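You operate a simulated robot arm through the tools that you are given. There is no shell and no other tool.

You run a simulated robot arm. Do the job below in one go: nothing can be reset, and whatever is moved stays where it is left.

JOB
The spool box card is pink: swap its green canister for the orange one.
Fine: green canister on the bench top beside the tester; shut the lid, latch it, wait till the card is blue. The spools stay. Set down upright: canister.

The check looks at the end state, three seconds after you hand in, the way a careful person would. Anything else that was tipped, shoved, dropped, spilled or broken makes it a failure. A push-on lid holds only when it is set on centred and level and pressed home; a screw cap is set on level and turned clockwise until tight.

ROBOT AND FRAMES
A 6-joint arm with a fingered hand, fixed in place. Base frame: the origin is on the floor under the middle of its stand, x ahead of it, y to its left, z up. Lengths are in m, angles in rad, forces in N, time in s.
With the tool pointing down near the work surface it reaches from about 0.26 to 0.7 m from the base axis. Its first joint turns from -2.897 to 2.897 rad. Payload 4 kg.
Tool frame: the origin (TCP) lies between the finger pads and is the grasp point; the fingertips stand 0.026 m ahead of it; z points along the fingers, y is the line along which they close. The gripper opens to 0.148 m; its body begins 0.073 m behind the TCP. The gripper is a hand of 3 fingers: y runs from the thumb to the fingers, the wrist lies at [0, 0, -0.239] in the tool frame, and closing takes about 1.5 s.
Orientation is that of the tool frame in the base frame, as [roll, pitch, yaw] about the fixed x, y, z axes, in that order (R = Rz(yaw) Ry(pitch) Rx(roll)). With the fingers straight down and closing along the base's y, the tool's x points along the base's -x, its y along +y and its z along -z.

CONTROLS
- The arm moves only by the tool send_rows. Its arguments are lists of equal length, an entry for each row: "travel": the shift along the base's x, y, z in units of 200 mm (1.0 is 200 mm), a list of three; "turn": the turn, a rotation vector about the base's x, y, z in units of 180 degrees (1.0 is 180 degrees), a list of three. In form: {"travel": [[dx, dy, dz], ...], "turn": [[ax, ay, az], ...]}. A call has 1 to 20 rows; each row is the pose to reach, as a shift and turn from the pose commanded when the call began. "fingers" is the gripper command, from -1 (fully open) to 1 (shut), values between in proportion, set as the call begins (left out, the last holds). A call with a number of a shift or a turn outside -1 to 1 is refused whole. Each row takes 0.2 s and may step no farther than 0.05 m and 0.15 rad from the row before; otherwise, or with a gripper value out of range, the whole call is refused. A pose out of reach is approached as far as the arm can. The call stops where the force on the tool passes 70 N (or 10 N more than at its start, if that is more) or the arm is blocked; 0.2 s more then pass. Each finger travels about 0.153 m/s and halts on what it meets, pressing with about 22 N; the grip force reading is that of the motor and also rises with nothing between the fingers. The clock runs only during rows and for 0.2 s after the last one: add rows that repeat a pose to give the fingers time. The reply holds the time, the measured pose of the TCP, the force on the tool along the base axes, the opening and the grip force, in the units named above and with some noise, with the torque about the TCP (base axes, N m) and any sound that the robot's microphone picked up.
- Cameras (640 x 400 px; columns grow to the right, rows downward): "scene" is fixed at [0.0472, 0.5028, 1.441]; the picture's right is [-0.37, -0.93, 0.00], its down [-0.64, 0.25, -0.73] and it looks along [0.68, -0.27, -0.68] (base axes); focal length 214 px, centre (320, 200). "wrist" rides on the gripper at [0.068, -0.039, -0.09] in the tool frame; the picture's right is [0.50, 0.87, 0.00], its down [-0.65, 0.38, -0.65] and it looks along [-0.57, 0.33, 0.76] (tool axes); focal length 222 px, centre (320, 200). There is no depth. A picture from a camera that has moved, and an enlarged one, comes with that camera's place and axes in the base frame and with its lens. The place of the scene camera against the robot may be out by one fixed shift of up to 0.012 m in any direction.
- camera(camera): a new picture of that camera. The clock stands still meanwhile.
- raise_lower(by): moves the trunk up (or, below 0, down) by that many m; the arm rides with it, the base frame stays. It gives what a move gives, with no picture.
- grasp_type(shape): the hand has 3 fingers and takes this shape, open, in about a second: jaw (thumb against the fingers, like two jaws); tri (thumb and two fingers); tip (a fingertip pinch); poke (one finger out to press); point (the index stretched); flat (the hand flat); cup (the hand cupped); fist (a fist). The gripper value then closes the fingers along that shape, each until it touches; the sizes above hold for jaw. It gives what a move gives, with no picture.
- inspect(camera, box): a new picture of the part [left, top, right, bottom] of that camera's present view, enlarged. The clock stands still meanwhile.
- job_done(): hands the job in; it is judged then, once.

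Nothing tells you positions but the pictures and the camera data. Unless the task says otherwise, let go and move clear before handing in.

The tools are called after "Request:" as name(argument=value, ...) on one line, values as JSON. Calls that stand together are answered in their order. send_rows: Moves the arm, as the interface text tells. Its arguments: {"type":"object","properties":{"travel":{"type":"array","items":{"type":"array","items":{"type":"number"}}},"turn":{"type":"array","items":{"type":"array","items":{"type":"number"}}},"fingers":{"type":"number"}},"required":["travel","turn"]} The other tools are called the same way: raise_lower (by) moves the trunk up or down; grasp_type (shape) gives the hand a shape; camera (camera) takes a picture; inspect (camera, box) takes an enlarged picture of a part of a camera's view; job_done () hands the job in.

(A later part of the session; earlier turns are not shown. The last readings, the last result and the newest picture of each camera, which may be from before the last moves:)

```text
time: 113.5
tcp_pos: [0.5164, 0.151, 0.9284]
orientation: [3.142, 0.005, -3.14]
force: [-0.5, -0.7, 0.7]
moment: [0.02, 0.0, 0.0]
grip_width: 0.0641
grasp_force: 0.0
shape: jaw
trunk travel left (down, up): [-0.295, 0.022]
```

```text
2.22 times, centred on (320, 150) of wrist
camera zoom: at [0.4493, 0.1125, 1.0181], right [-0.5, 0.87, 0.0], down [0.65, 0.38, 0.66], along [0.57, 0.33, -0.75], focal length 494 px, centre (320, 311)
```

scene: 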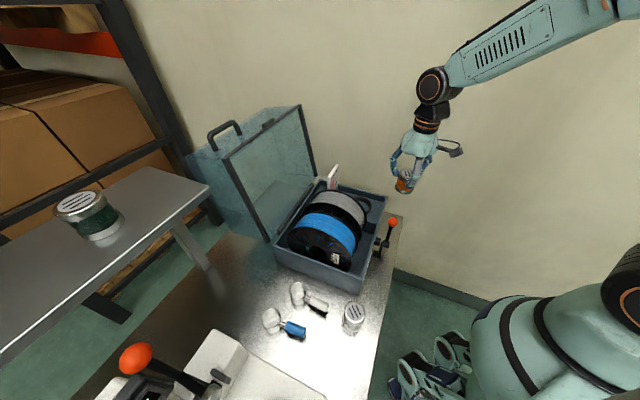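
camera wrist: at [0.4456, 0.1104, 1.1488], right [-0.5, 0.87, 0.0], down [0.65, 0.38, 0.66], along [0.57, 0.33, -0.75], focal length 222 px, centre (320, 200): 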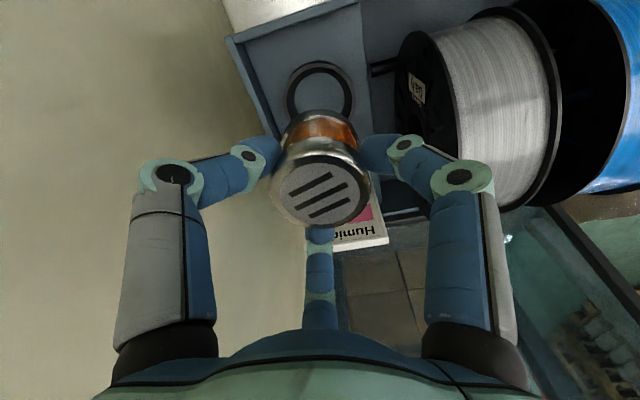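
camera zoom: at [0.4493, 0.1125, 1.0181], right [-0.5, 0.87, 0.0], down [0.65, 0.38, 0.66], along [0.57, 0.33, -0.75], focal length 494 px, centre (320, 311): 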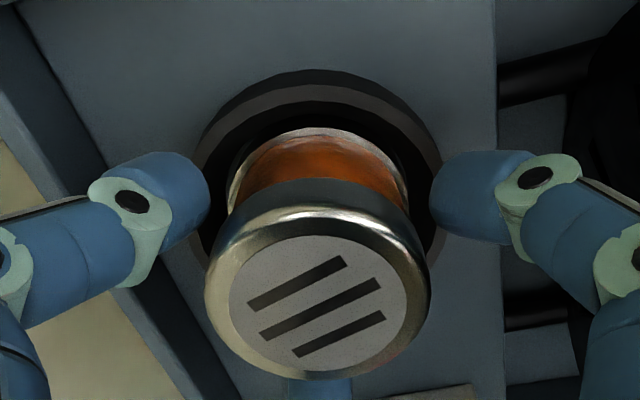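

Released with no residual force; the orange canister sits in the ring. I lift the hand straight up and inspect it.

Request:
send_rows(travel=[[0, 0, 0.06], [0, 0, 0.15], [0, 0, 0.3], [0, 0, 0.5], [0, 0, 0.7], [0, 0, 0.7]], turn=[[0, 0, 0], [0, 0, 0], [0, 0, 0], [0, 0, 0], [0, 0, 0], [0, 0, 0]])

Request:
camera(camera="wrist")

Request:
inspect(camera="wrist", box=[270, 40, 390, 160])

Request:
inspect(camera="scene", box=[310, 150, 420, 250])

```text
time: 114.8
tcp_pos: [0.5159, 0.1524, 1.0705]
orientation: [-3.141, 0.006, -3.139]
force: [0.1, 0.2, 0.0]
moment: [0.02, -0.02, -0.04]
grip_width: 0.0642
grasp_force: 0.1
shape: jaw
trunk travel left (down, up): [-0.295, 0.022]
```

```text
taken
camera wrist: at [0.4496, 0.1123, 1.1599], right [-0.5, 0.87, 0.0], down [0.65, 0.38, 0.66], along [0.57, 0.33, -0.75], focal length 222 px, centre (320, 200)
```

wrist: 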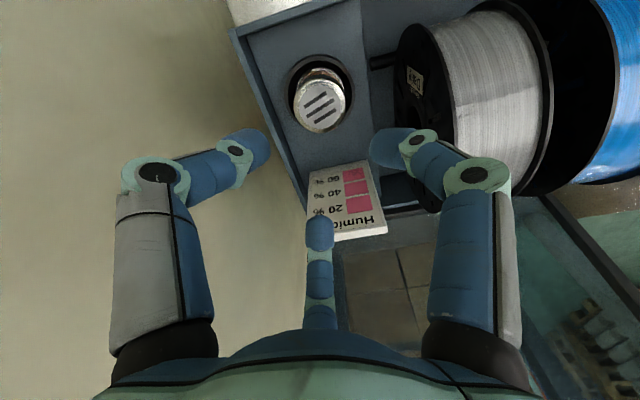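

```text
3.33 times, centred on (330, 100) of wrist
camera zoom: at [0.4496, 0.1123, 1.1599], right [-0.5, 0.87, 0.0], down [0.65, 0.38, 0.66], along [0.57, 0.33, -0.75], focal length 740 px, centre (287, 533)
```

zoom: 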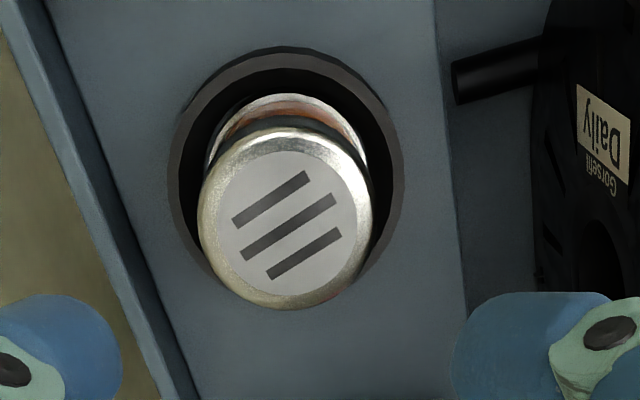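

```text
4.00 times, centred on (365, 200) of scene
camera zoom: at [0.0472, 0.5028, 1.441], right [-0.37, -0.93, 0.0], down [-0.64, 0.25, -0.73], along [0.68, -0.27, -0.68], focal length 858 px, centre (140, 200)
```

zoom: 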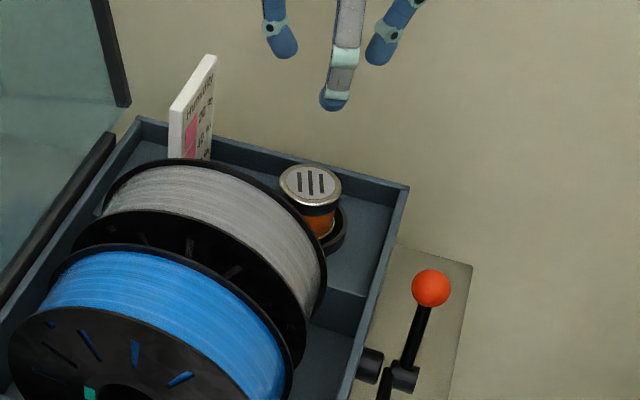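

The orange canister is seated upright in the socket. Next I'll shift the green one to the spot right beside the tester that the orange one left, so I return to it.

Request:
send_rows(travel=[[-0.11, -0.11, 0], [-0.23, -0.23, 0], [-0.35, -0.35, 0], [-0.46, -0.46, 0]], turn=[[0, 0, -0.02], [0, 0, -0.04], [0, 0, -0.06], [0, 0, -0.0833]])

Request:
send_rows(travel=[[-0.13, 0.165, 0], [-0.26, 0.33, 0], [-0.4, 0.51, 0], [-0.55, 0.705, 0]], turn=[[0, 0, 0], [0, 0, 0], [0, 0, 0], [0, 0, 0]])

Request:
send_rows(travel=[[-0.13, 0.165, -0.1], [-0.26, 0.33, -0.2], [-0.4, 0.51, -0.3], [-0.55, 0.705, -0.4], [-0.55, 0.705, -0.45]], turn=[[0, 0, 0], [0, 0, 0], [0, 0, 0], [0, 0, 0], [0, 0, 0]], fingers=0.1)

Request:
camera(camera="wrist")

Request:
camera(camera="scene")

```text
time: 115.8
tcp_pos: [0.4226, 0.0595, 1.0692]
orientation: [3.139, 0.006, 2.881]
force: [-0.1, -0.1, 0.5]
moment: [0.02, 0.02, 0.02]
grip_width: 0.0643
grasp_force: 0.1
shape: jaw
trunk travel left (down, up): [-0.295, 0.022]
```

```text
time: 116.8
tcp_pos: [0.3138, 0.2015, 1.0681]
orientation: [-3.141, 0.005, 2.881]
force: [0.2, -0.4, 0.0]
moment: [0.0, 0.03, 0.02]
grip_width: 0.0641
grasp_force: 0.0
shape: jaw
trunk travel left (down, up): [-0.295, 0.022]
```

```text
refused: row 4 steps farther than a row can; nothing moved
```

```text
taken
camera wrist: at [0.2391, 0.1805, 1.1584], right [-0.26, 0.97, 0.0], down [0.73, 0.2, 0.66], along [0.64, 0.17, -0.75], focal length 222 px, centre (320, 200)
```

wrist: 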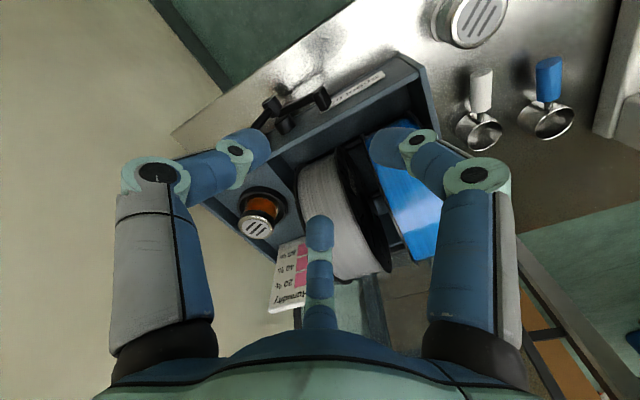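

```text
taken
```

scene: 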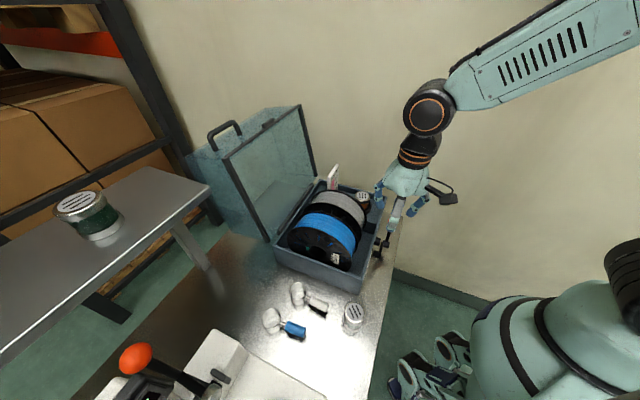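

Request:
send_rows(travel=[[-0.11, 0.14, -0.05], [-0.22, 0.28, -0.12], [-0.33, 0.42, -0.2], [-0.44, 0.56, -0.3], [-0.553, 0.6985, -0.4], [-0.553, 0.6985, -0.44]], turn=[[0, 0, 0], [0, 0, 0], [0, 0, 0], [0, 0, 0], [0, 0, 0], [0, 0, 0]], fingers=0.1)

Request:
camera(camera="wrist")

```text
time: 118.2
tcp_pos: [0.2029, 0.3376, 0.9818]
orientation: [-3.142, 0.005, 2.883]
force: [-0.3, 0.6, 0.4]
moment: [-0.01, -0.01, 0.02]
grip_width: 0.0664
grasp_force: 0.1
shape: jaw
trunk travel left (down, up): [-0.295, 0.022]
```

```text
taken
camera wrist: at [0.129, 0.3179, 1.0703], right [-0.26, 0.97, 0.0], down [0.73, 0.2, 0.66], along [0.64, 0.17, -0.75], focal length 222 px, centre (320, 200)
```

wrist: 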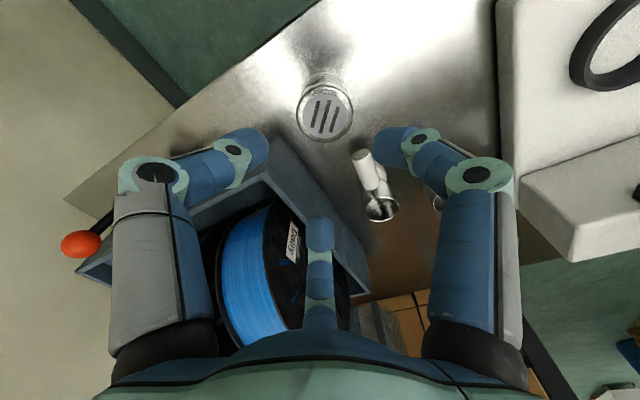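

Request:
send_rows(travel=[[-0.007, 0.0283, -0.12], [-0.007, 0.0283, -0.28], [-0.007, 0.0283, -0.45], [-0.007, 0.0283, -0.605], [-0.007, 0.0283, -0.605]], turn=[[0, 0, 0], [0, 0, 0], [0, 0, 0], [0, 0, 0], [0, 0, 0]])

Request:
camera(camera="wrist")

```text
time: 119.5
tcp_pos: [0.2049, 0.3456, 0.8587]
orientation: [-3.141, 0.007, 2.883]
force: [-0.7, -0.3, 0.6]
moment: [-0.03, 0.0, -0.01]
grip_width: 0.0662
grasp_force: 0.0
shape: jaw
trunk travel left (down, up): [-0.295, 0.022]
```

```text
taken
camera wrist: at [0.1281, 0.3242, 0.9485], right [-0.26, 0.97, 0.0], down [0.73, 0.2, 0.66], along [0.64, 0.17, -0.75], focal length 222 px, centre (320, 200)
```

wrist: 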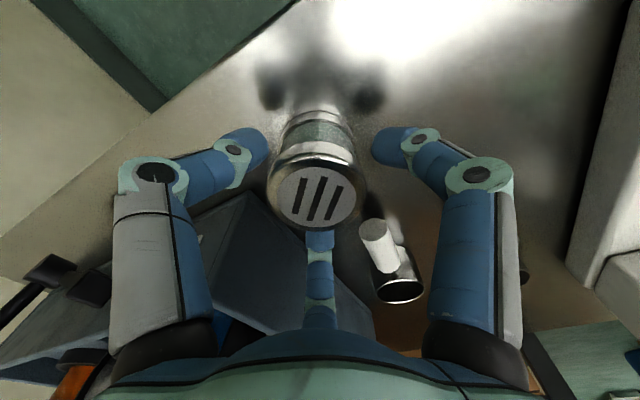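

Request:
send_rows(travel=[[0, 0, 0], [0, 0, 0], [0, 0, 0], [0, 0, 0], [0, 0, 0]], turn=[[0, 0, 0], [0, 0, 0], [0, 0, 0], [0, 0, 0], [0, 0, 0]], fingers=1.0)

Request:
send_rows(travel=[[0, 0, 0.1], [0, 0, 0.25], [-0.1, 0.09, 0.3], [-0.2, 0.18, 0.3], [-0.336, 0.3005, 0.3], [-0.336, 0.3005, 0.3]], turn=[[0, 0, 0], [0, 0, 0], [0, 0, 0], [0, 0, 0], [0, 0, 0], [0, 0, 0]])

Request:
camera(camera="wrist")

Request:
inspect(camera="scene", box=[220, 240, 440, 400])

```text
time: 120.7
tcp_pos: [0.2023, 0.3433, 0.8594]
orientation: [-3.141, 0.006, 2.882]
force: [0.0, -0.1, -0.2]
moment: [0.03, 0.04, 0.01]
grip_width: 0.0498
grasp_force: 22.0
shape: jaw
trunk travel left (down, up): [-0.295, 0.022]
```

```text
time: 122.0
tcp_pos: [0.1344, 0.407, 0.92]
orientation: [3.142, 0.005, 2.881]
force: [0.2, -0.3, -1.7]
moment: [0.0, 0.0, 0.03]
grip_width: 0.0497
grasp_force: 22.1
shape: jaw
trunk travel left (down, up): [-0.295, 0.022]
```

```text
taken
camera wrist: at [0.0611, 0.3854, 1.009], right [-0.26, 0.97, 0.0], down [0.73, 0.2, 0.66], along [0.64, 0.17, -0.75], focal length 222 px, centre (320, 200)
```

wrist: 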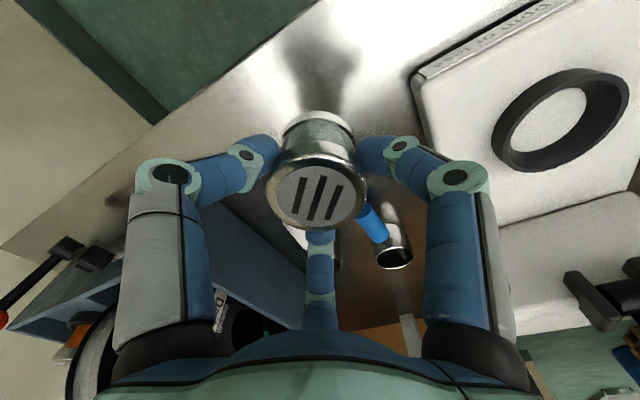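

```text
2.50 times, centred on (330, 320) of scene
camera zoom: at [0.0472, 0.5028, 1.441], right [-0.37, -0.93, 0.0], down [-0.64, 0.25, -0.73], along [0.68, -0.27, -0.68], focal length 536 px, centre (295, -100)
```

zoom: 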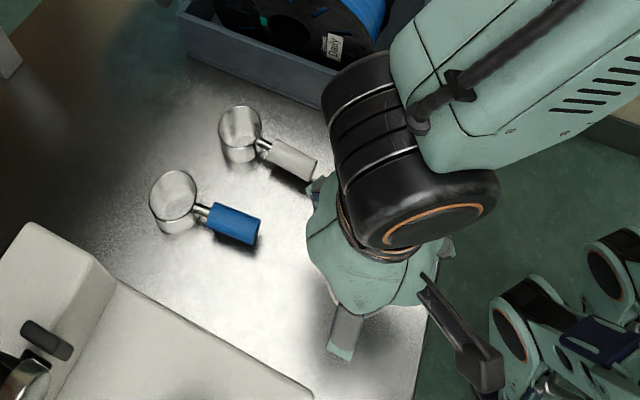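

Request:
send_rows(travel=[[0, 0, -0.1], [0, 0, -0.2], [0, 0, -0.28], [0, 0, -0.29], [0, 0, -0.29]], turn=[[0, 0, 0], [0, 0, 0], [0, 0, 0], [0, 0, 0], [0, 0, 0]])

Request:
send_rows(travel=[[0, 0, -0.008], [0, 0, -0.013]], turn=[[0, 0, 0], [0, 0, 0]])

```text
time: 123.2
tcp_pos: [0.1354, 0.4068, 0.8596]
orientation: [3.141, 0.004, 2.881]
force: [0.9, -0.3, -1.3]
moment: [-0.02, 0.04, -0.03]
grip_width: 0.0499
grasp_force: 21.7
shape: jaw
trunk travel left (down, up): [-0.295, 0.022]
```

```text
time: 123.8
tcp_pos: [0.1355, 0.4055, 0.8592]
orientation: [3.141, 0.005, 2.882]
force: [-0.4, 0.1, -1.3]
moment: [-0.03, 0.01, 0.01]
grip_width: 0.05
grasp_force: 22.0
shape: jaw
trunk travel left (down, up): [-0.295, 0.022]
```

Request:
send_rows(travel=[[0, 0, -0.006], [0, 0, -0.008]], turn=[[0, 0, 0], [0, 0, 0]])

Request:
send_rows(travel=[[0, 0, -0.006], [0, 0, -0.008]], turn=[[0, 0, 0], [0, 0, 0]])

```text
time: 124.5
tcp_pos: [0.1346, 0.406, 0.858]
orientation: [3.14, 0.004, 2.882]
force: [-0.3, -0.3, 9.5]
moment: [-0.04, -0.01, -0.01]
grip_width: 0.05
grasp_force: 21.7
shape: jaw
trunk travel left (down, up): [-0.295, 0.022]
```

```text
time: 125.0
tcp_pos: [0.1352, 0.4055, 0.8561]
orientation: [3.139, 0.006, 2.883]
force: [2.8, -0.1, 24.1]
moment: [-0.13, -0.06, 0.04]
grip_width: 0.0508
grasp_force: 21.9
shape: jaw
trunk travel left (down, up): [-0.295, 0.022]
```

The green canister is down on the bench. I ease off, release and rise.

Request:
send_rows(travel=[[0, 0, 0.008], [0, 0, 0.012]], turn=[[0, 0, 0], [0, 0, 0]])

Request:
send_rows(travel=[[0, 0, 0], [0, 0, 0], [0, 0, 0], [0, 0, 0]], turn=[[0, 0, 0], [0, 0, 0], [0, 0, 0], [0, 0, 0]], fingers=0.1)

Request:
send_rows(travel=[[0, 0, 0.06], [0, 0, 0.15], [0, 0, 0.3], [0, 0, 0.5], [0, 0, 0.65]], turn=[[0, 0, 0], [0, 0, 0], [0, 0, 0], [0, 0, 0], [0, 0, 0]])

Request:
camera(camera="wrist")

Request:
camera(camera="scene")

```text
time: 125.7
tcp_pos: [0.1351, 0.4052, 0.8578]
orientation: [-3.139, 0.005, 2.88]
force: [1.4, 0.1, 2.0]
moment: [0.05, -0.01, 0.01]
grip_width: 0.0506
grasp_force: 21.6
shape: jaw
trunk travel left (down, up): [-0.295, 0.022]
```

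```text
time: 126.7
tcp_pos: [0.1356, 0.4066, 0.8593]
orientation: [3.141, 0.006, 2.882]
force: [-0.7, 0.5, -0.7]
moment: [-0.01, 0.02, -0.04]
grip_width: 0.0659
grasp_force: 0.1
shape: jaw
trunk travel left (down, up): [-0.295, 0.022]
```

```text
time: 127.8
tcp_pos: [0.1347, 0.4053, 0.9883]
orientation: [-3.142, 0.005, 2.88]
force: [-1.2, 0.1, -0.2]
moment: [0.02, 0.0, -0.02]
grip_width: 0.0665
grasp_force: 0.2
shape: jaw
trunk travel left (down, up): [-0.295, 0.022]
```

```text
taken
camera wrist: at [0.06, 0.3846, 1.0783], right [-0.26, 0.97, 0.0], down [0.73, 0.2, 0.66], along [0.64, 0.17, -0.75], focal length 222 px, centre (320, 200)
```

wrist: 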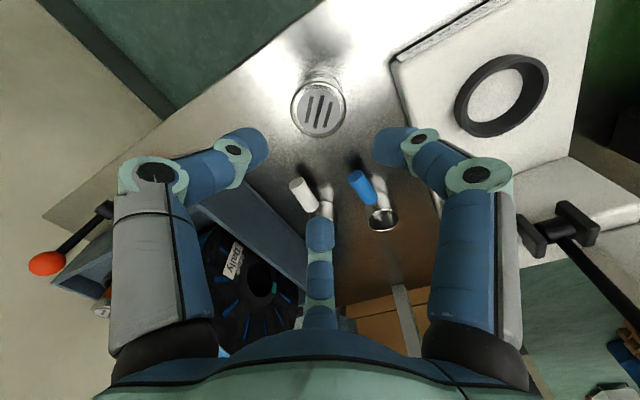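

```text
taken
```

scene: 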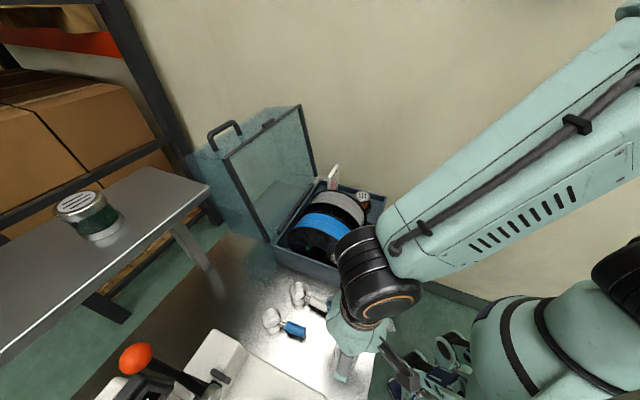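

The green canister now stands upright right beside the tester and the spoons are untouched. Next is closing the lid, so I bring the hand round in front of the box and turn it as before.

Request:
send_rows(travel=[[0.1, -0.13, 0], [0.2, -0.26, 0], [0.3, -0.4, 0], [0.4, -0.55, 0.05], [0.5, -0.7, 0.1], [0.6, -0.85, 0.2]], turn=[[0, 0, 0.02], [0, 0, 0.05], [0, 0, 0.08], [0, 0, 0.11], [0, 0, 0.14], [0, 0, 0.1667]])

Request:
raise_lower(by=0.02)

Request:
camera(camera="scene")

Request:
inspect(camera="scene", box=[170, 90, 340, 260])

```text
time: 129.2
tcp_pos: [0.2561, 0.2349, 1.0267]
orientation: [3.141, 0.006, -2.877]
force: [0.4, 0.1, -0.4]
moment: [0.02, 0.03, 0.02]
grip_width: 0.0663
grasp_force: 0.0
shape: jaw
trunk travel left (down, up): [-0.295, 0.022]
```

```text
time: 129.9
tcp_pos: [0.2543, 0.2373, 1.049]
orientation: [-3.14, 0.006, -2.878]
force: [-0.1, 0.4, 0.1]
moment: [-0.02, -0.01, -0.02]
grip_width: 0.0663
grasp_force: 0.1
shape: jaw
trunk travel left (down, up): [-0.315, 0.002]
```

```text
taken
```

scene: 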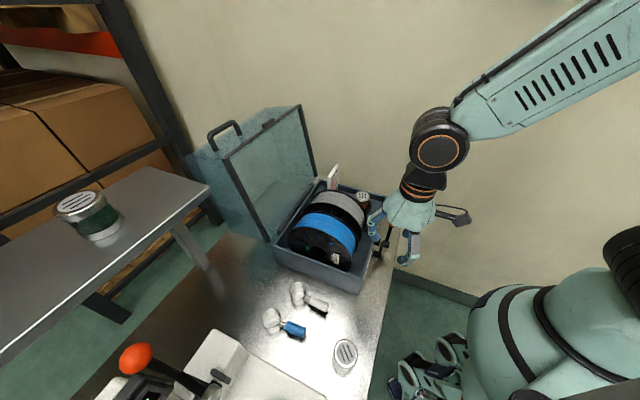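

```text
2.35 times, centred on (255, 175) of scene
camera zoom: at [0.0472, 0.5028, 1.441], right [-0.37, -0.93, 0.0], down [-0.64, 0.25, -0.73], along [0.68, -0.27, -0.68], focal length 505 px, centre (473, 259)
```

zoom: 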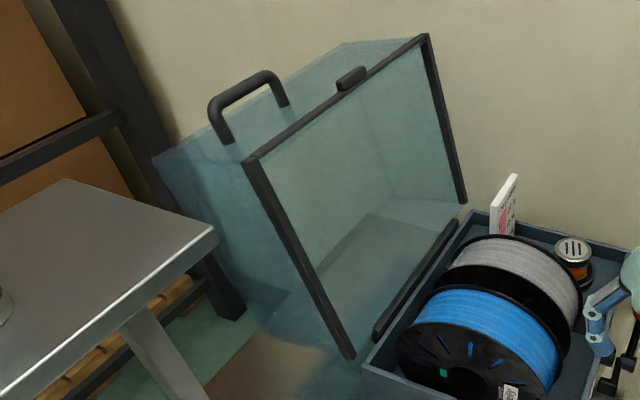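

The lid rests at about 108°, its handle bar near (0.81, −0.057, 1.20). I raise and tilt the hand to 46° at a standoff in front of the bar.

Request:
send_rows(travel=[[0.0, 0.0, 0.2], [0.08, 0.02, 0.4], [0.16, 0.04, 0.55], [0.24, 0.06, 0.7], [0.32, 0.08, 0.85], [0.413, 0.0985, 1.0], [0.413, 0.0985, 1.0]], turn=[[0.01, -0.01, 0], [0.042, -0.042, 0], [0.075, -0.075, 0], [0.108, -0.108, 0], [0.14, -0.14, 0], [0.17, -0.17, 0], [0.1807, -0.1807, 0]], fingers=0.5)

Request:
send_rows(travel=[[0.14, 0.14, 0], [0.28, 0.28, 0], [0.42, 0.42, 0], [0.56, 0.56, 0], [0.7, 0.7, 0], [0.84, 0.84, 0], [0.97, 0.97, 0]], turn=[[0, 0, 0], [0, 0, 0], [0, 0, 0], [0, 0, 0], [0, 0, 0], [0, 0, 0], [0, 0, 0]])

Request:
camera(camera="wrist")

Request:
inspect(camera="scene", box=[170, 50, 380, 230])

```text
time: 131.5
tcp_pos: [0.3358, 0.2544, 1.2476]
orientation: [2.664, 0.683, -3.052]
force: [-0.6, 0.0, -0.3]
moment: [0.02, 0.0, -0.04]
grip_width: 0.0373
grasp_force: 0.0
shape: jaw
trunk travel left (down, up): [-0.315, 0.002]
```

```text
time: 133.1
tcp_pos: [0.5346, 0.4511, 1.2469]
orientation: [2.662, 0.677, -3.052]
force: [0.1, 0.2, 0.4]
moment: [-0.03, 0.01, 0.03]
grip_width: 0.0373
grasp_force: 0.1
shape: jaw
trunk travel left (down, up): [-0.315, 0.002]
```

```text
taken
camera wrist: at [0.449, 0.3665, 1.2538], right [-0.71, 0.71, 0.0], down [0.03, 0.04, 1.0], along [0.71, 0.7, -0.05], focal length 222 px, centre (320, 200)
```

wrist: 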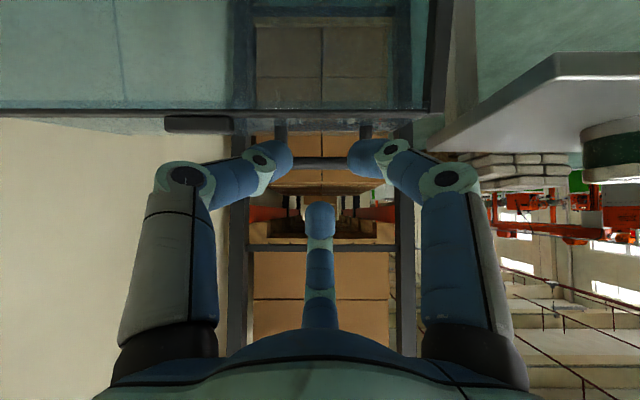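

```text
2.22 times, centred on (275, 140) of scene
camera zoom: at [0.0472, 0.5028, 1.441], right [-0.37, -0.93, 0.0], down [-0.64, 0.25, -0.73], along [0.68, -0.27, -0.68], focal length 477 px, centre (420, 333)
```

zoom: 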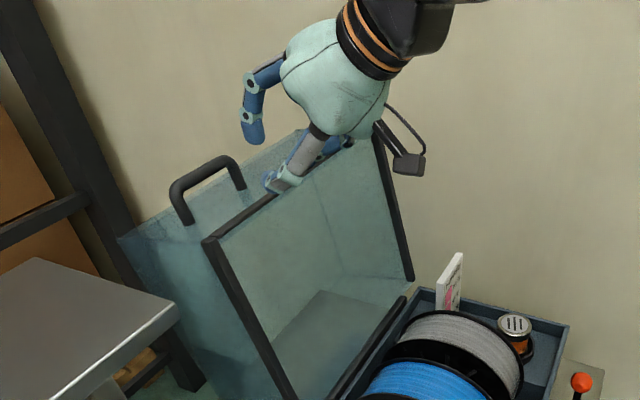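

Request:
inspect(camera="wrist", box=[200, 90, 440, 250])

```text
2.50 times, centred on (320, 170) of wrist
camera zoom: at [0.449, 0.3665, 1.2538], right [-0.71, 0.71, 0.0], down [0.03, 0.04, 1.0], along [0.71, 0.7, -0.05], focal length 555 px, centre (320, 275)
```

zoom: 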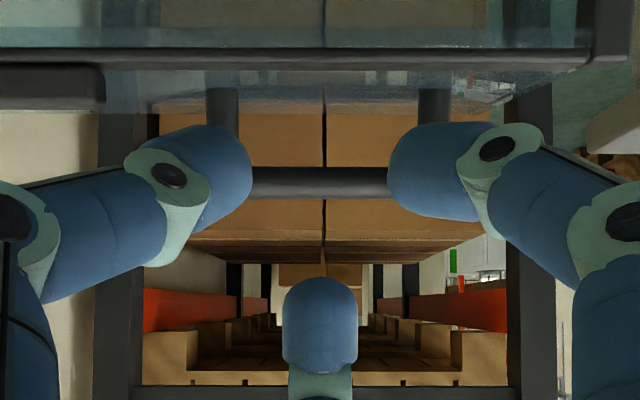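

Request:
send_rows(travel=[[0.03, 0.03, 0.05], [0.06, 0.06, 0.09], [0.087, 0.087, 0.1275], [0.13, 0.13, 0.07], [0.172, 0.172, 0.012], [0.2142, 0.2142, -0.0462]], turn=[[0, 0, 0], [0, 0, 0], [0, 0, 0], [0, 0, 0], [0, 0, 0], [0, 0, 0]])

Request:
inspect(camera="wrist", box=[200, 90, 440, 250])

Request:
inspect(camera="scene", box=[170, 50, 330, 190])

```text
time: 134.5
tcp_pos: [0.5754, 0.4938, 1.2392]
orientation: [2.665, 0.677, -3.051]
force: [-0.3, 1.0, 0.2]
moment: [-0.02, 0.0, 0.0]
grip_width: 0.0373
grasp_force: 0.0
shape: jaw
trunk travel left (down, up): [-0.315, 0.002]
```

```text
2.50 times, centred on (320, 170) of wrist
camera zoom: at [0.4909, 0.4079, 1.2446], right [-0.71, 0.71, 0.0], down [0.03, 0.04, 1.0], along [0.71, 0.71, -0.05], focal length 555 px, centre (320, 275)
```

zoom: 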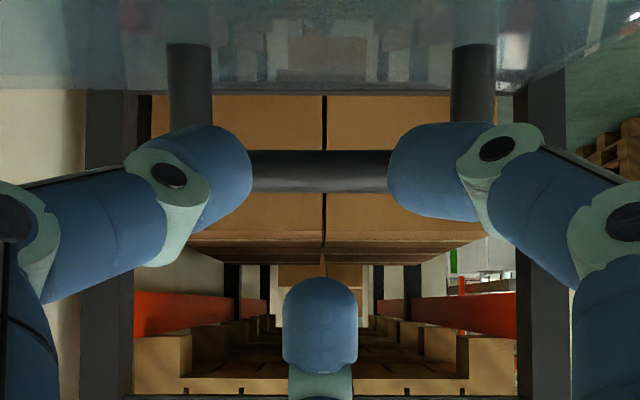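

```text
2.86 times, centred on (250, 120) of scene
camera zoom: at [0.0472, 0.5028, 1.441], right [-0.37, -0.93, 0.0], down [-0.64, 0.25, -0.73], along [0.68, -0.27, -0.68], focal length 613 px, centre (520, 429)
```

zoom: 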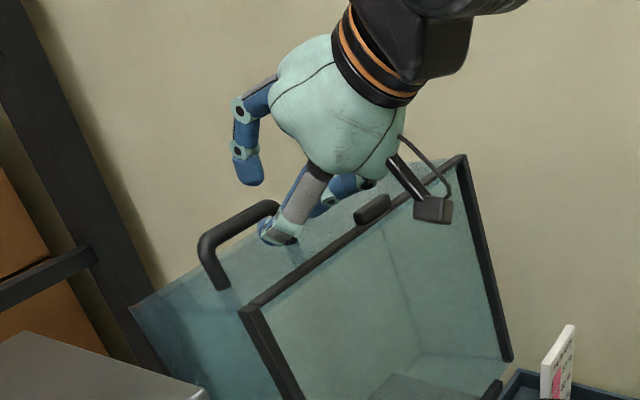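

Request:
send_rows(travel=[[0.02, 0.02, 0.028], [0.058, 0.058, -0.024], [0.0955, 0.0955, -0.076]], turn=[[0, 0, 0], [0, 0, 0], [0, 0, 0]])

Request:
inspect(camera="wrist", box=[200, 90, 440, 250])

Request:
inspect(camera="scene", box=[170, 50, 330, 190])

```text
time: 135.3
tcp_pos: [0.5934, 0.5132, 1.2226]
orientation: [2.663, 0.677, -3.05]
force: [0.1, 0.0, -0.1]
moment: [-0.02, -0.02, 0.0]
grip_width: 0.0373
grasp_force: 0.0
shape: jaw
trunk travel left (down, up): [-0.315, 0.002]
```

```text
2.50 times, centred on (320, 170) of wrist
camera zoom: at [0.5091, 0.4278, 1.2295], right [-0.71, 0.71, 0.0], down [0.03, 0.04, 1.0], along [0.71, 0.71, -0.05], focal length 555 px, centre (320, 275)
```

zoom: 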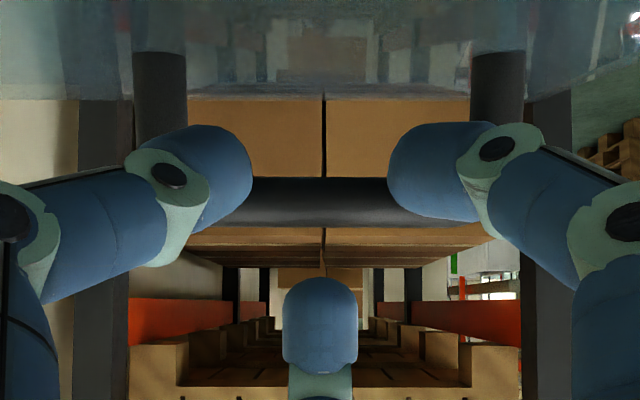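

```text
2.86 times, centred on (250, 120) of scene
camera zoom: at [0.0472, 0.5028, 1.441], right [-0.37, -0.93, 0.0], down [-0.64, 0.25, -0.73], along [0.68, -0.27, -0.68], focal length 613 px, centre (520, 429)
```

zoom: 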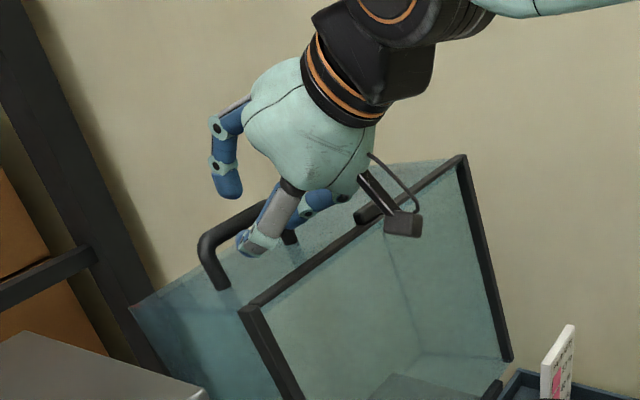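

Request:
send_rows(travel=[[0.03, 0.03, -0.036], [0.06, 0.06, -0.072], [0.0891, 0.0891, -0.1075]], turn=[[0, 0, 0], [0, 0, 0], [0, 0, 0]])

Request:
inspect(camera="wrist", box=[200, 90, 440, 250])

Request:
inspect(camera="scene", box=[170, 50, 330, 190])

```text
time: 136.1
tcp_pos: [0.6103, 0.5298, 1.2018]
orientation: [2.662, 0.68, -3.051]
force: [-0.3, 0.2, -0.5]
moment: [-0.02, -0.01, -0.01]
grip_width: 0.0374
grasp_force: 0.0
shape: jaw
trunk travel left (down, up): [-0.315, 0.002]
```

```text
2.50 times, centred on (320, 170) of wrist
camera zoom: at [0.528, 0.4457, 1.2076], right [-0.71, 0.71, 0.0], down [0.03, 0.04, 1.0], along [0.71, 0.71, -0.05], focal length 555 px, centre (320, 275)
```

zoom: 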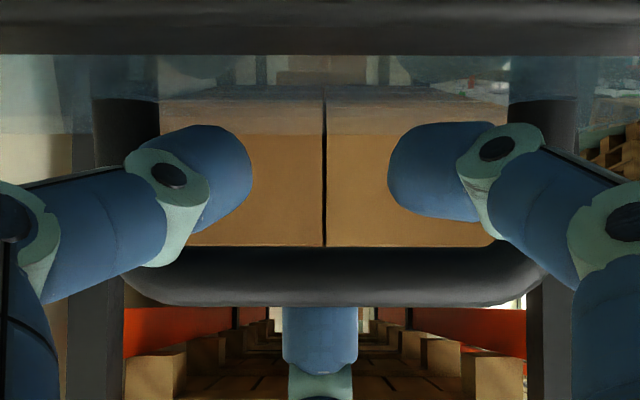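

```text
2.86 times, centred on (250, 120) of scene
camera zoom: at [0.0472, 0.5028, 1.441], right [-0.37, -0.93, 0.0], down [-0.64, 0.25, -0.73], along [0.68, -0.27, -0.68], focal length 613 px, centre (520, 429)
```

zoom: 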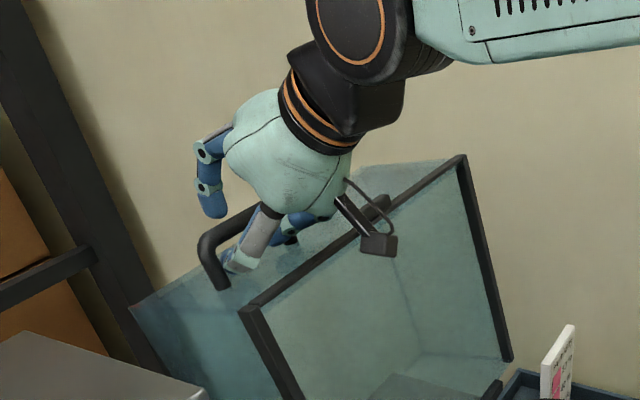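

The bar is again well inside the hand with no contact. I close the fingers behind it as a cage.

Request:
send_rows(travel=[[0, 0, 0], [0, 0, 0], [0, 0, 0], [0, 0, 0]], turn=[[0, 0, 0], [0, 0, 0], [0, 0, 0], [0, 0, 0]], fingers=0.8)

Request:
inspect(camera="wrist", box=[200, 90, 440, 250])

```text
time: 137.1
tcp_pos: [0.6113, 0.5292, 1.2021]
orientation: [2.662, 0.678, -3.052]
force: [-0.9, -0.5, -0.7]
moment: [-0.01, 0.02, 0.0]
grip_width: 0.0153
grasp_force: 0.0
shape: jaw
trunk travel left (down, up): [-0.315, 0.002]
```

```text
2.50 times, centred on (320, 170) of wrist
camera zoom: at [0.5276, 0.4451, 1.2081], right [-0.71, 0.71, 0.0], down [0.03, 0.04, 1.0], along [0.71, 0.71, -0.05], focal length 555 px, centre (320, 275)
```

zoom: 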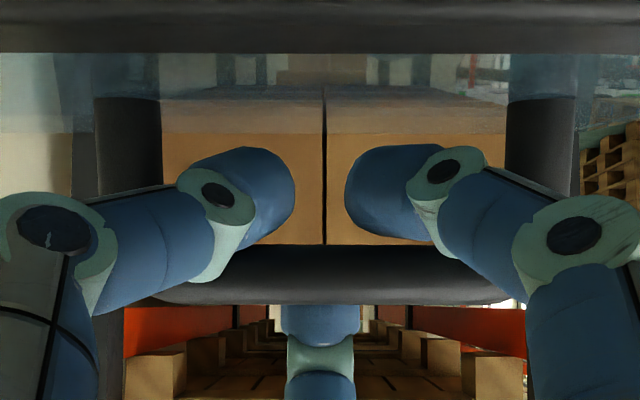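

Caged. I now pull the lid forward along its arc, first from 110° to about 90°.

Request:
send_rows(travel=[[-0.0435, -0.0435, 0.031], [-0.087, -0.087, 0.062], [-0.1326, -0.1326, 0.0875], [-0.1778, -0.1778, 0.1125], [-0.2245, -0.2245, 0.132], [-0.2712, -0.2712, 0.1515], [-0.3189, -0.3189, 0.1655], [-0.3666, -0.3666, 0.1795]], turn=[[0, 0, 0], [0, 0, 0], [0, 0, 0], [0, 0, 0], [0, 0, 0], [0, 0, 0], [0, 0, 0], [0, 0, 0]])

Request:
inspect(camera="wrist", box=[200, 90, 440, 250])

Request:
inspect(camera="scene", box=[170, 30, 410, 230])

```text
time: 138.9
tcp_pos: [0.5394, 0.4574, 1.2366]
orientation: [2.666, 0.674, -3.049]
force: [-2.8, 1.6, -9.7]
moment: [0.03, 0.16, 0.02]
grip_width: 0.0146
grasp_force: 0.0
shape: jaw
trunk travel left (down, up): [-0.315, 0.002]
```

```text
2.50 times, centred on (320, 170) of wrist
camera zoom: at [0.4554, 0.3723, 1.2424], right [-0.71, 0.71, 0.0], down [0.04, 0.04, 1.0], along [0.71, 0.71, -0.05], focal length 555 px, centre (320, 275)
```

zoom: 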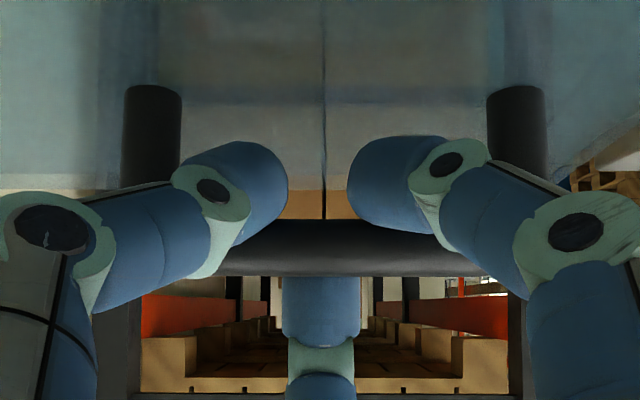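

```text
2.00 times, centred on (290, 130) of scene
camera zoom: at [0.0472, 0.5028, 1.441], right [-0.37, -0.93, 0.0], down [-0.64, 0.25, -0.73], along [0.68, -0.27, -0.68], focal length 429 px, centre (380, 340)
```

zoom: 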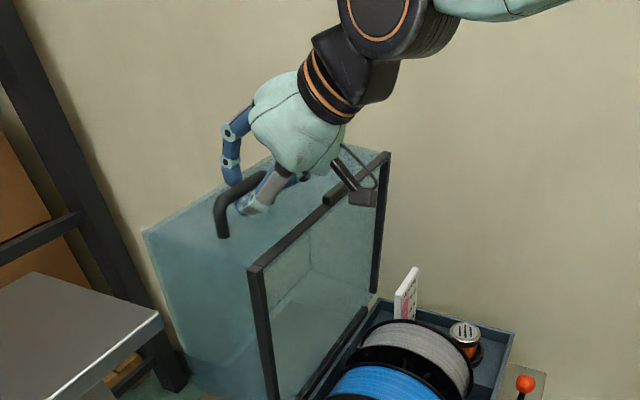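

The lid follows; a 10 N downward pull says I'm a few millimetres high, so I drop slightly and continue from 90° to 70°.

Request:
send_rows(travel=[[-0.0484, -0.0484, -0.007], [-0.0969, -0.0969, -0.014], [-0.1457, -0.1457, -0.012], [-0.1945, -0.1945, -0.01], [-0.2432, -0.2432, -0.014], [-0.2917, -0.2917, -0.0185], [-0.3398, -0.3398, -0.0285], [-0.3878, -0.3878, -0.0385]], turn=[[0, 0, 0], [0, 0, 0], [0, 0, 0], [0, 0, 0], [0, 0, 0], [0, 0, 0], [0, 0, 0], [0, 0, 0]])

Request:
inspect(camera="wrist", box=[200, 90, 440, 250])

Request:
inspect(camera="scene", box=[170, 30, 410, 230])

```text
time: 140.7
tcp_pos: [0.4618, 0.3788, 1.2312]
orientation: [2.663, 0.678, -3.051]
force: [-1.1, 0.8, -0.4]
moment: [0.05, 0.04, -0.02]
grip_width: 0.0153
grasp_force: 0.1
shape: jaw
trunk travel left (down, up): [-0.315, 0.002]
```

```text
2.50 times, centred on (320, 170) of wrist
camera zoom: at [0.3779, 0.2944, 1.2363], right [-0.71, 0.71, 0.0], down [0.03, 0.04, 1.0], along [0.71, 0.71, -0.05], focal length 555 px, centre (320, 275)
```

zoom: 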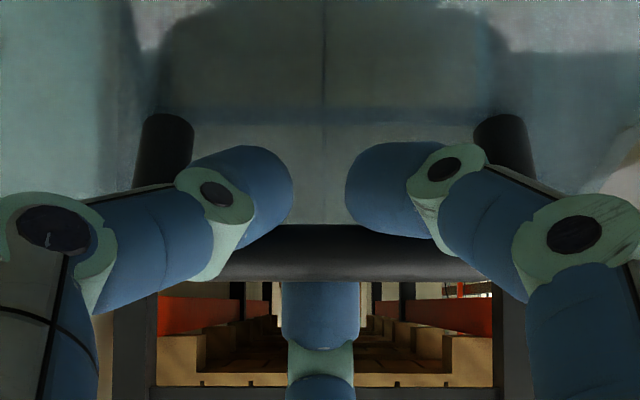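

```text
2.00 times, centred on (290, 130) of scene
camera zoom: at [0.0472, 0.5028, 1.441], right [-0.37, -0.93, 0.0], down [-0.64, 0.25, -0.73], along [0.68, -0.27, -0.68], focal length 429 px, centre (380, 340)
```

zoom: 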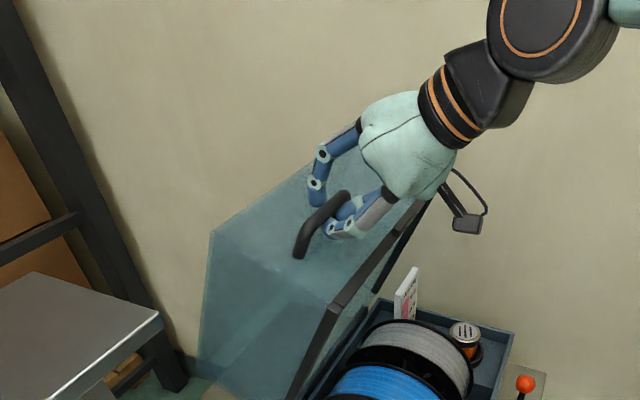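

The lid passes 70° with hardly any load. I continue down from 70° to 45°.

Request:
send_rows(travel=[[-0.0477, -0.0477, -0.016], [-0.0951, -0.0951, -0.032], [-0.1414, -0.1414, -0.054], [-0.1874, -0.1874, -0.0755], [-0.2323, -0.2323, -0.103], [-0.2768, -0.2768, -0.13], [-0.32, -0.32, -0.163], [-0.3627, -0.3627, -0.196], [-0.4034, -0.4034, -0.234], [-0.4437, -0.4437, -0.2715]], turn=[[0, 0, 0], [0, 0, 0], [0, 0, 0], [0, 0, 0], [0, 0, 0], [0, 0, 0], [0, 0, 0], [0, 0, 0], [0, 0, 0], [0, 0, 0]])

Request:
inspect(camera="wrist", box=[200, 90, 440, 250])

Request:
inspect(camera="scene", box=[200, 50, 440, 260])

```text
time: 142.9
tcp_pos: [0.3729, 0.2889, 1.1783]
orientation: [2.663, 0.678, -3.05]
force: [0.2, 0.1, -1.9]
moment: [0.02, 0.06, 0.02]
grip_width: 0.0152
grasp_force: 0.3
shape: jaw
trunk travel left (down, up): [-0.315, 0.002]
```

```text
2.50 times, centred on (320, 170) of wrist
camera zoom: at [0.289, 0.2055, 1.183], right [-0.71, 0.71, 0.0], down [0.03, 0.04, 1.0], along [0.71, 0.71, -0.05], focal length 555 px, centre (320, 275)
```

zoom: 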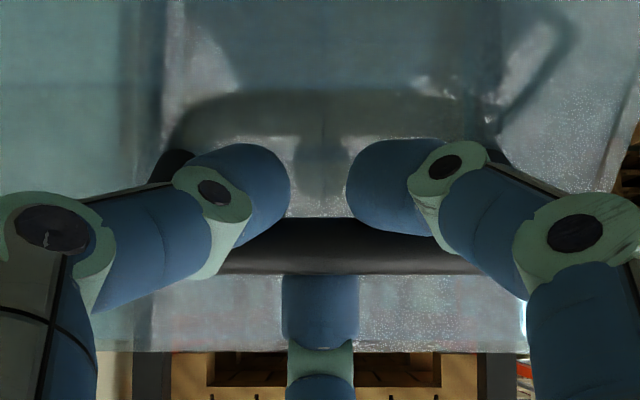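

```text
1.90 times, centred on (320, 155) of scene
camera zoom: at [0.0472, 0.5028, 1.441], right [-0.37, -0.93, 0.0], down [-0.64, 0.25, -0.73], along [0.68, -0.27, -0.68], focal length 408 px, centre (320, 286)
```

zoom: 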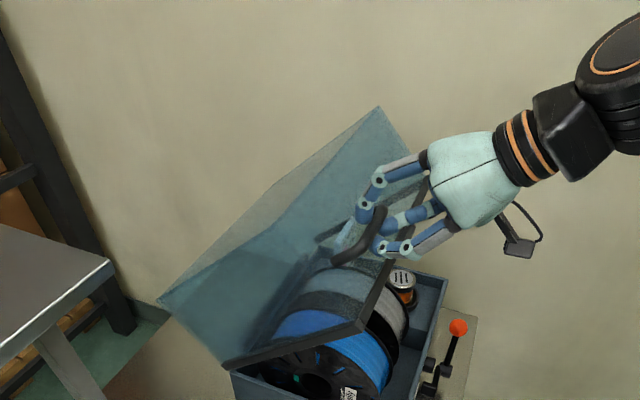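

The lid is at 45° and well supported from below. I lower it further to about 15°, easing the hand's tilt so the arm keeps within reach.

Request:
send_rows(travel=[[-0.0385, -0.0385, -0.042], [-0.0767, -0.0767, -0.083], [-0.1121, -0.1121, -0.1295], [-0.1474, -0.1474, -0.175], [-0.18, -0.18, -0.226], [-0.2121, -0.2121, -0.276], [-0.2415, -0.2415, -0.3305], [-0.2705, -0.2705, -0.3845], [-0.2959, -0.2959, -0.442], [-0.3214, -0.3214, -0.4995], [-0.3433, -0.3433, -0.5595], [-0.3652, -0.3652, -0.62]], turn=[[-0.0052, 0.0052, 0], [-0.0105, 0.0105, 0], [-0.0157, 0.0157, 0], [-0.021, 0.021, 0], [-0.0262, 0.0262, 0], [-0.0314, 0.0314, 0], [-0.0367, 0.0367, 0], [-0.0419, 0.0419, 0], [-0.0472, 0.0472, 0], [-0.0524, 0.0524, 0], [-0.0576, 0.0576, 0], [-0.0629, 0.0629, 0]])

Request:
inspect(camera="wrist", box=[160, 60, 480, 260])

Request:
inspect(camera="scene", box=[230, 90, 470, 290])

```text
time: 145.5
tcp_pos: [0.3048, 0.2209, 1.0539]
orientation: [2.862, 0.451, -2.943]
force: [-1.7, -2.2, -1.2]
moment: [-0.03, -0.01, -0.01]
grip_width: 0.0153
grasp_force: 0.1
shape: jaw
out of reach, approached as far as the arm can: row 11, 12
trunk travel left (down, up): [-0.315, 0.002]
```

```text
2.00 times, centred on (320, 160) of wrist
camera zoom: at [0.2261, 0.1407, 1.0931], right [-0.71, 0.71, 0.0], down [0.23, 0.23, 0.95], along [0.67, 0.67, -0.33], focal length 444 px, centre (320, 280)
```

zoom: 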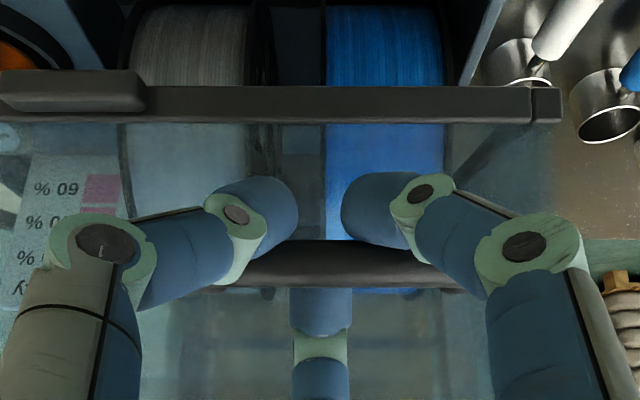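

```text
2.00 times, centred on (350, 190) of scene
camera zoom: at [0.0472, 0.5028, 1.441], right [-0.37, -0.93, 0.0], down [-0.64, 0.25, -0.73], along [0.68, -0.27, -0.68], focal length 429 px, centre (260, 220)
```

zoom: 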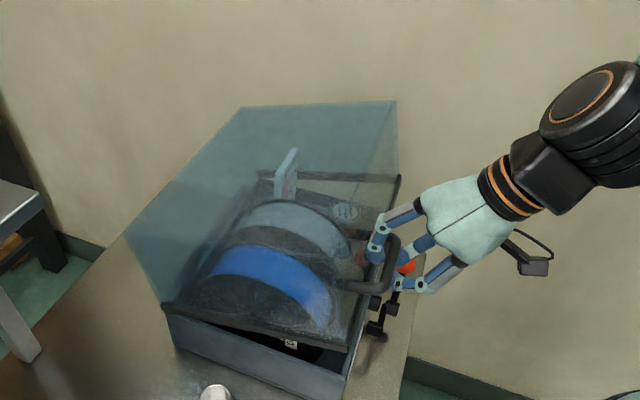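

The arm is at its inner reach limit with the lid at about 15°. I'll now lower the trunk in small steps, re-centring with the arm between them.

Request:
raise_lower(by=-0.02)

Request:
send_rows(travel=[[-0.01, -0.01, 0.04], [-0.015, -0.015, 0.075]], turn=[[0, 0, 0], [0, 0, 0]])

Request:
inspect(camera="wrist", box=[160, 60, 480, 260])

```text
time: 146.2
tcp_pos: [0.3052, 0.22, 1.0349]
orientation: [2.859, 0.452, -2.945]
force: [-4.8, -1.2, -1.2]
moment: [0.0, 0.06, -0.07]
grip_width: 0.0153
grasp_force: 0.1
shape: jaw
trunk travel left (down, up): [-0.295, 0.022]
```

```text
time: 146.8
tcp_pos: [0.3026, 0.2173, 1.0498]
orientation: [2.863, 0.454, -2.945]
force: [1.5, 0.2, -3.3]
moment: [-0.02, 0.01, -0.04]
grip_width: 0.0146
grasp_force: 0.0
shape: jaw
trunk travel left (down, up): [-0.295, 0.022]
```

```text
2.00 times, centred on (320, 160) of wrist
camera zoom: at [0.2238, 0.1374, 1.0884], right [-0.71, 0.71, 0.0], down [0.23, 0.23, 0.95], along [0.67, 0.67, -0.32], focal length 444 px, centre (320, 280)
```

zoom: 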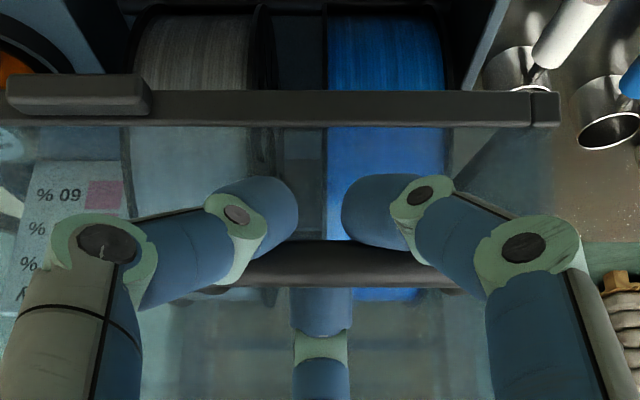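

That worked with small forces. I repeat the pattern: trunk down 30 mm, arm up about 20 mm, keeping the lid between 7° and 13°.

Request:
raise_lower(by=-0.03)

Request:
send_rows(travel=[[-0.008, -0.008, 0.06], [-0.0163, -0.0163, 0.12]], turn=[[0, 0, 0], [0, 0, 0]])

Request:
raise_lower(by=-0.03)

Request:
send_rows(travel=[[-0.008, -0.008, 0.05], [-0.0152, -0.0152, 0.098]], turn=[[0, 0, 0], [0, 0, 0]])

Request:
inspect(camera="wrist", box=[160, 60, 480, 260])

```text
time: 147.5
tcp_pos: [0.303, 0.2177, 1.0202]
orientation: [2.862, 0.454, -2.946]
force: [-5.0, -2.5, -0.7]
moment: [-0.01, 0.06, -0.15]
grip_width: 0.0152
grasp_force: 0.0
shape: jaw
trunk travel left (down, up): [-0.265, 0.052]
```

```text
time: 148.1
tcp_pos: [0.3007, 0.2152, 1.0444]
orientation: [2.862, 0.454, -2.943]
force: [0.5, 0.3, -3.2]
moment: [-0.02, 0.05, -0.02]
grip_width: 0.0147
grasp_force: 0.2
shape: jaw
trunk travel left (down, up): [-0.265, 0.052]
```

```text
time: 148.9
tcp_pos: [0.2996, 0.2146, 1.0135]
orientation: [2.861, 0.454, -2.943]
force: [-5.2, -2.8, -1.4]
moment: [0.03, 0.04, -0.05]
grip_width: 0.0152
grasp_force: 0.1
shape: jaw
trunk travel left (down, up): [-0.235, 0.082]
```

```text
time: 149.5
tcp_pos: [0.2974, 0.2124, 1.0345]
orientation: [2.86, 0.454, -2.945]
force: [1.5, 0.8, -2.8]
moment: [-0.01, 0.03, -0.05]
grip_width: 0.0146
grasp_force: 0.0
shape: jaw
trunk travel left (down, up): [-0.235, 0.082]
```

```text
2.00 times, centred on (320, 160) of wrist
camera zoom: at [0.218, 0.1323, 1.0728], right [-0.71, 0.71, 0.0], down [0.23, 0.23, 0.95], along [0.67, 0.67, -0.32], focal length 444 px, centre (320, 280)
```

zoom: 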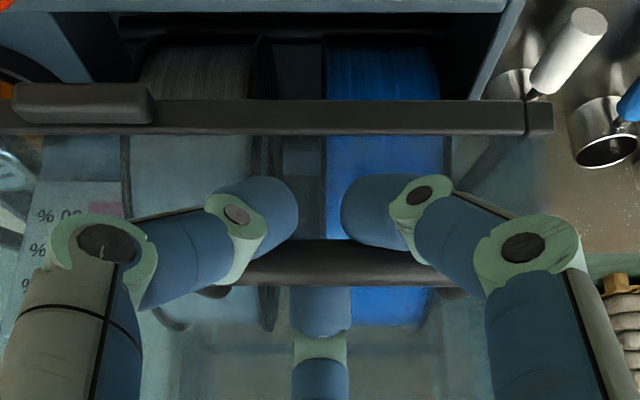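

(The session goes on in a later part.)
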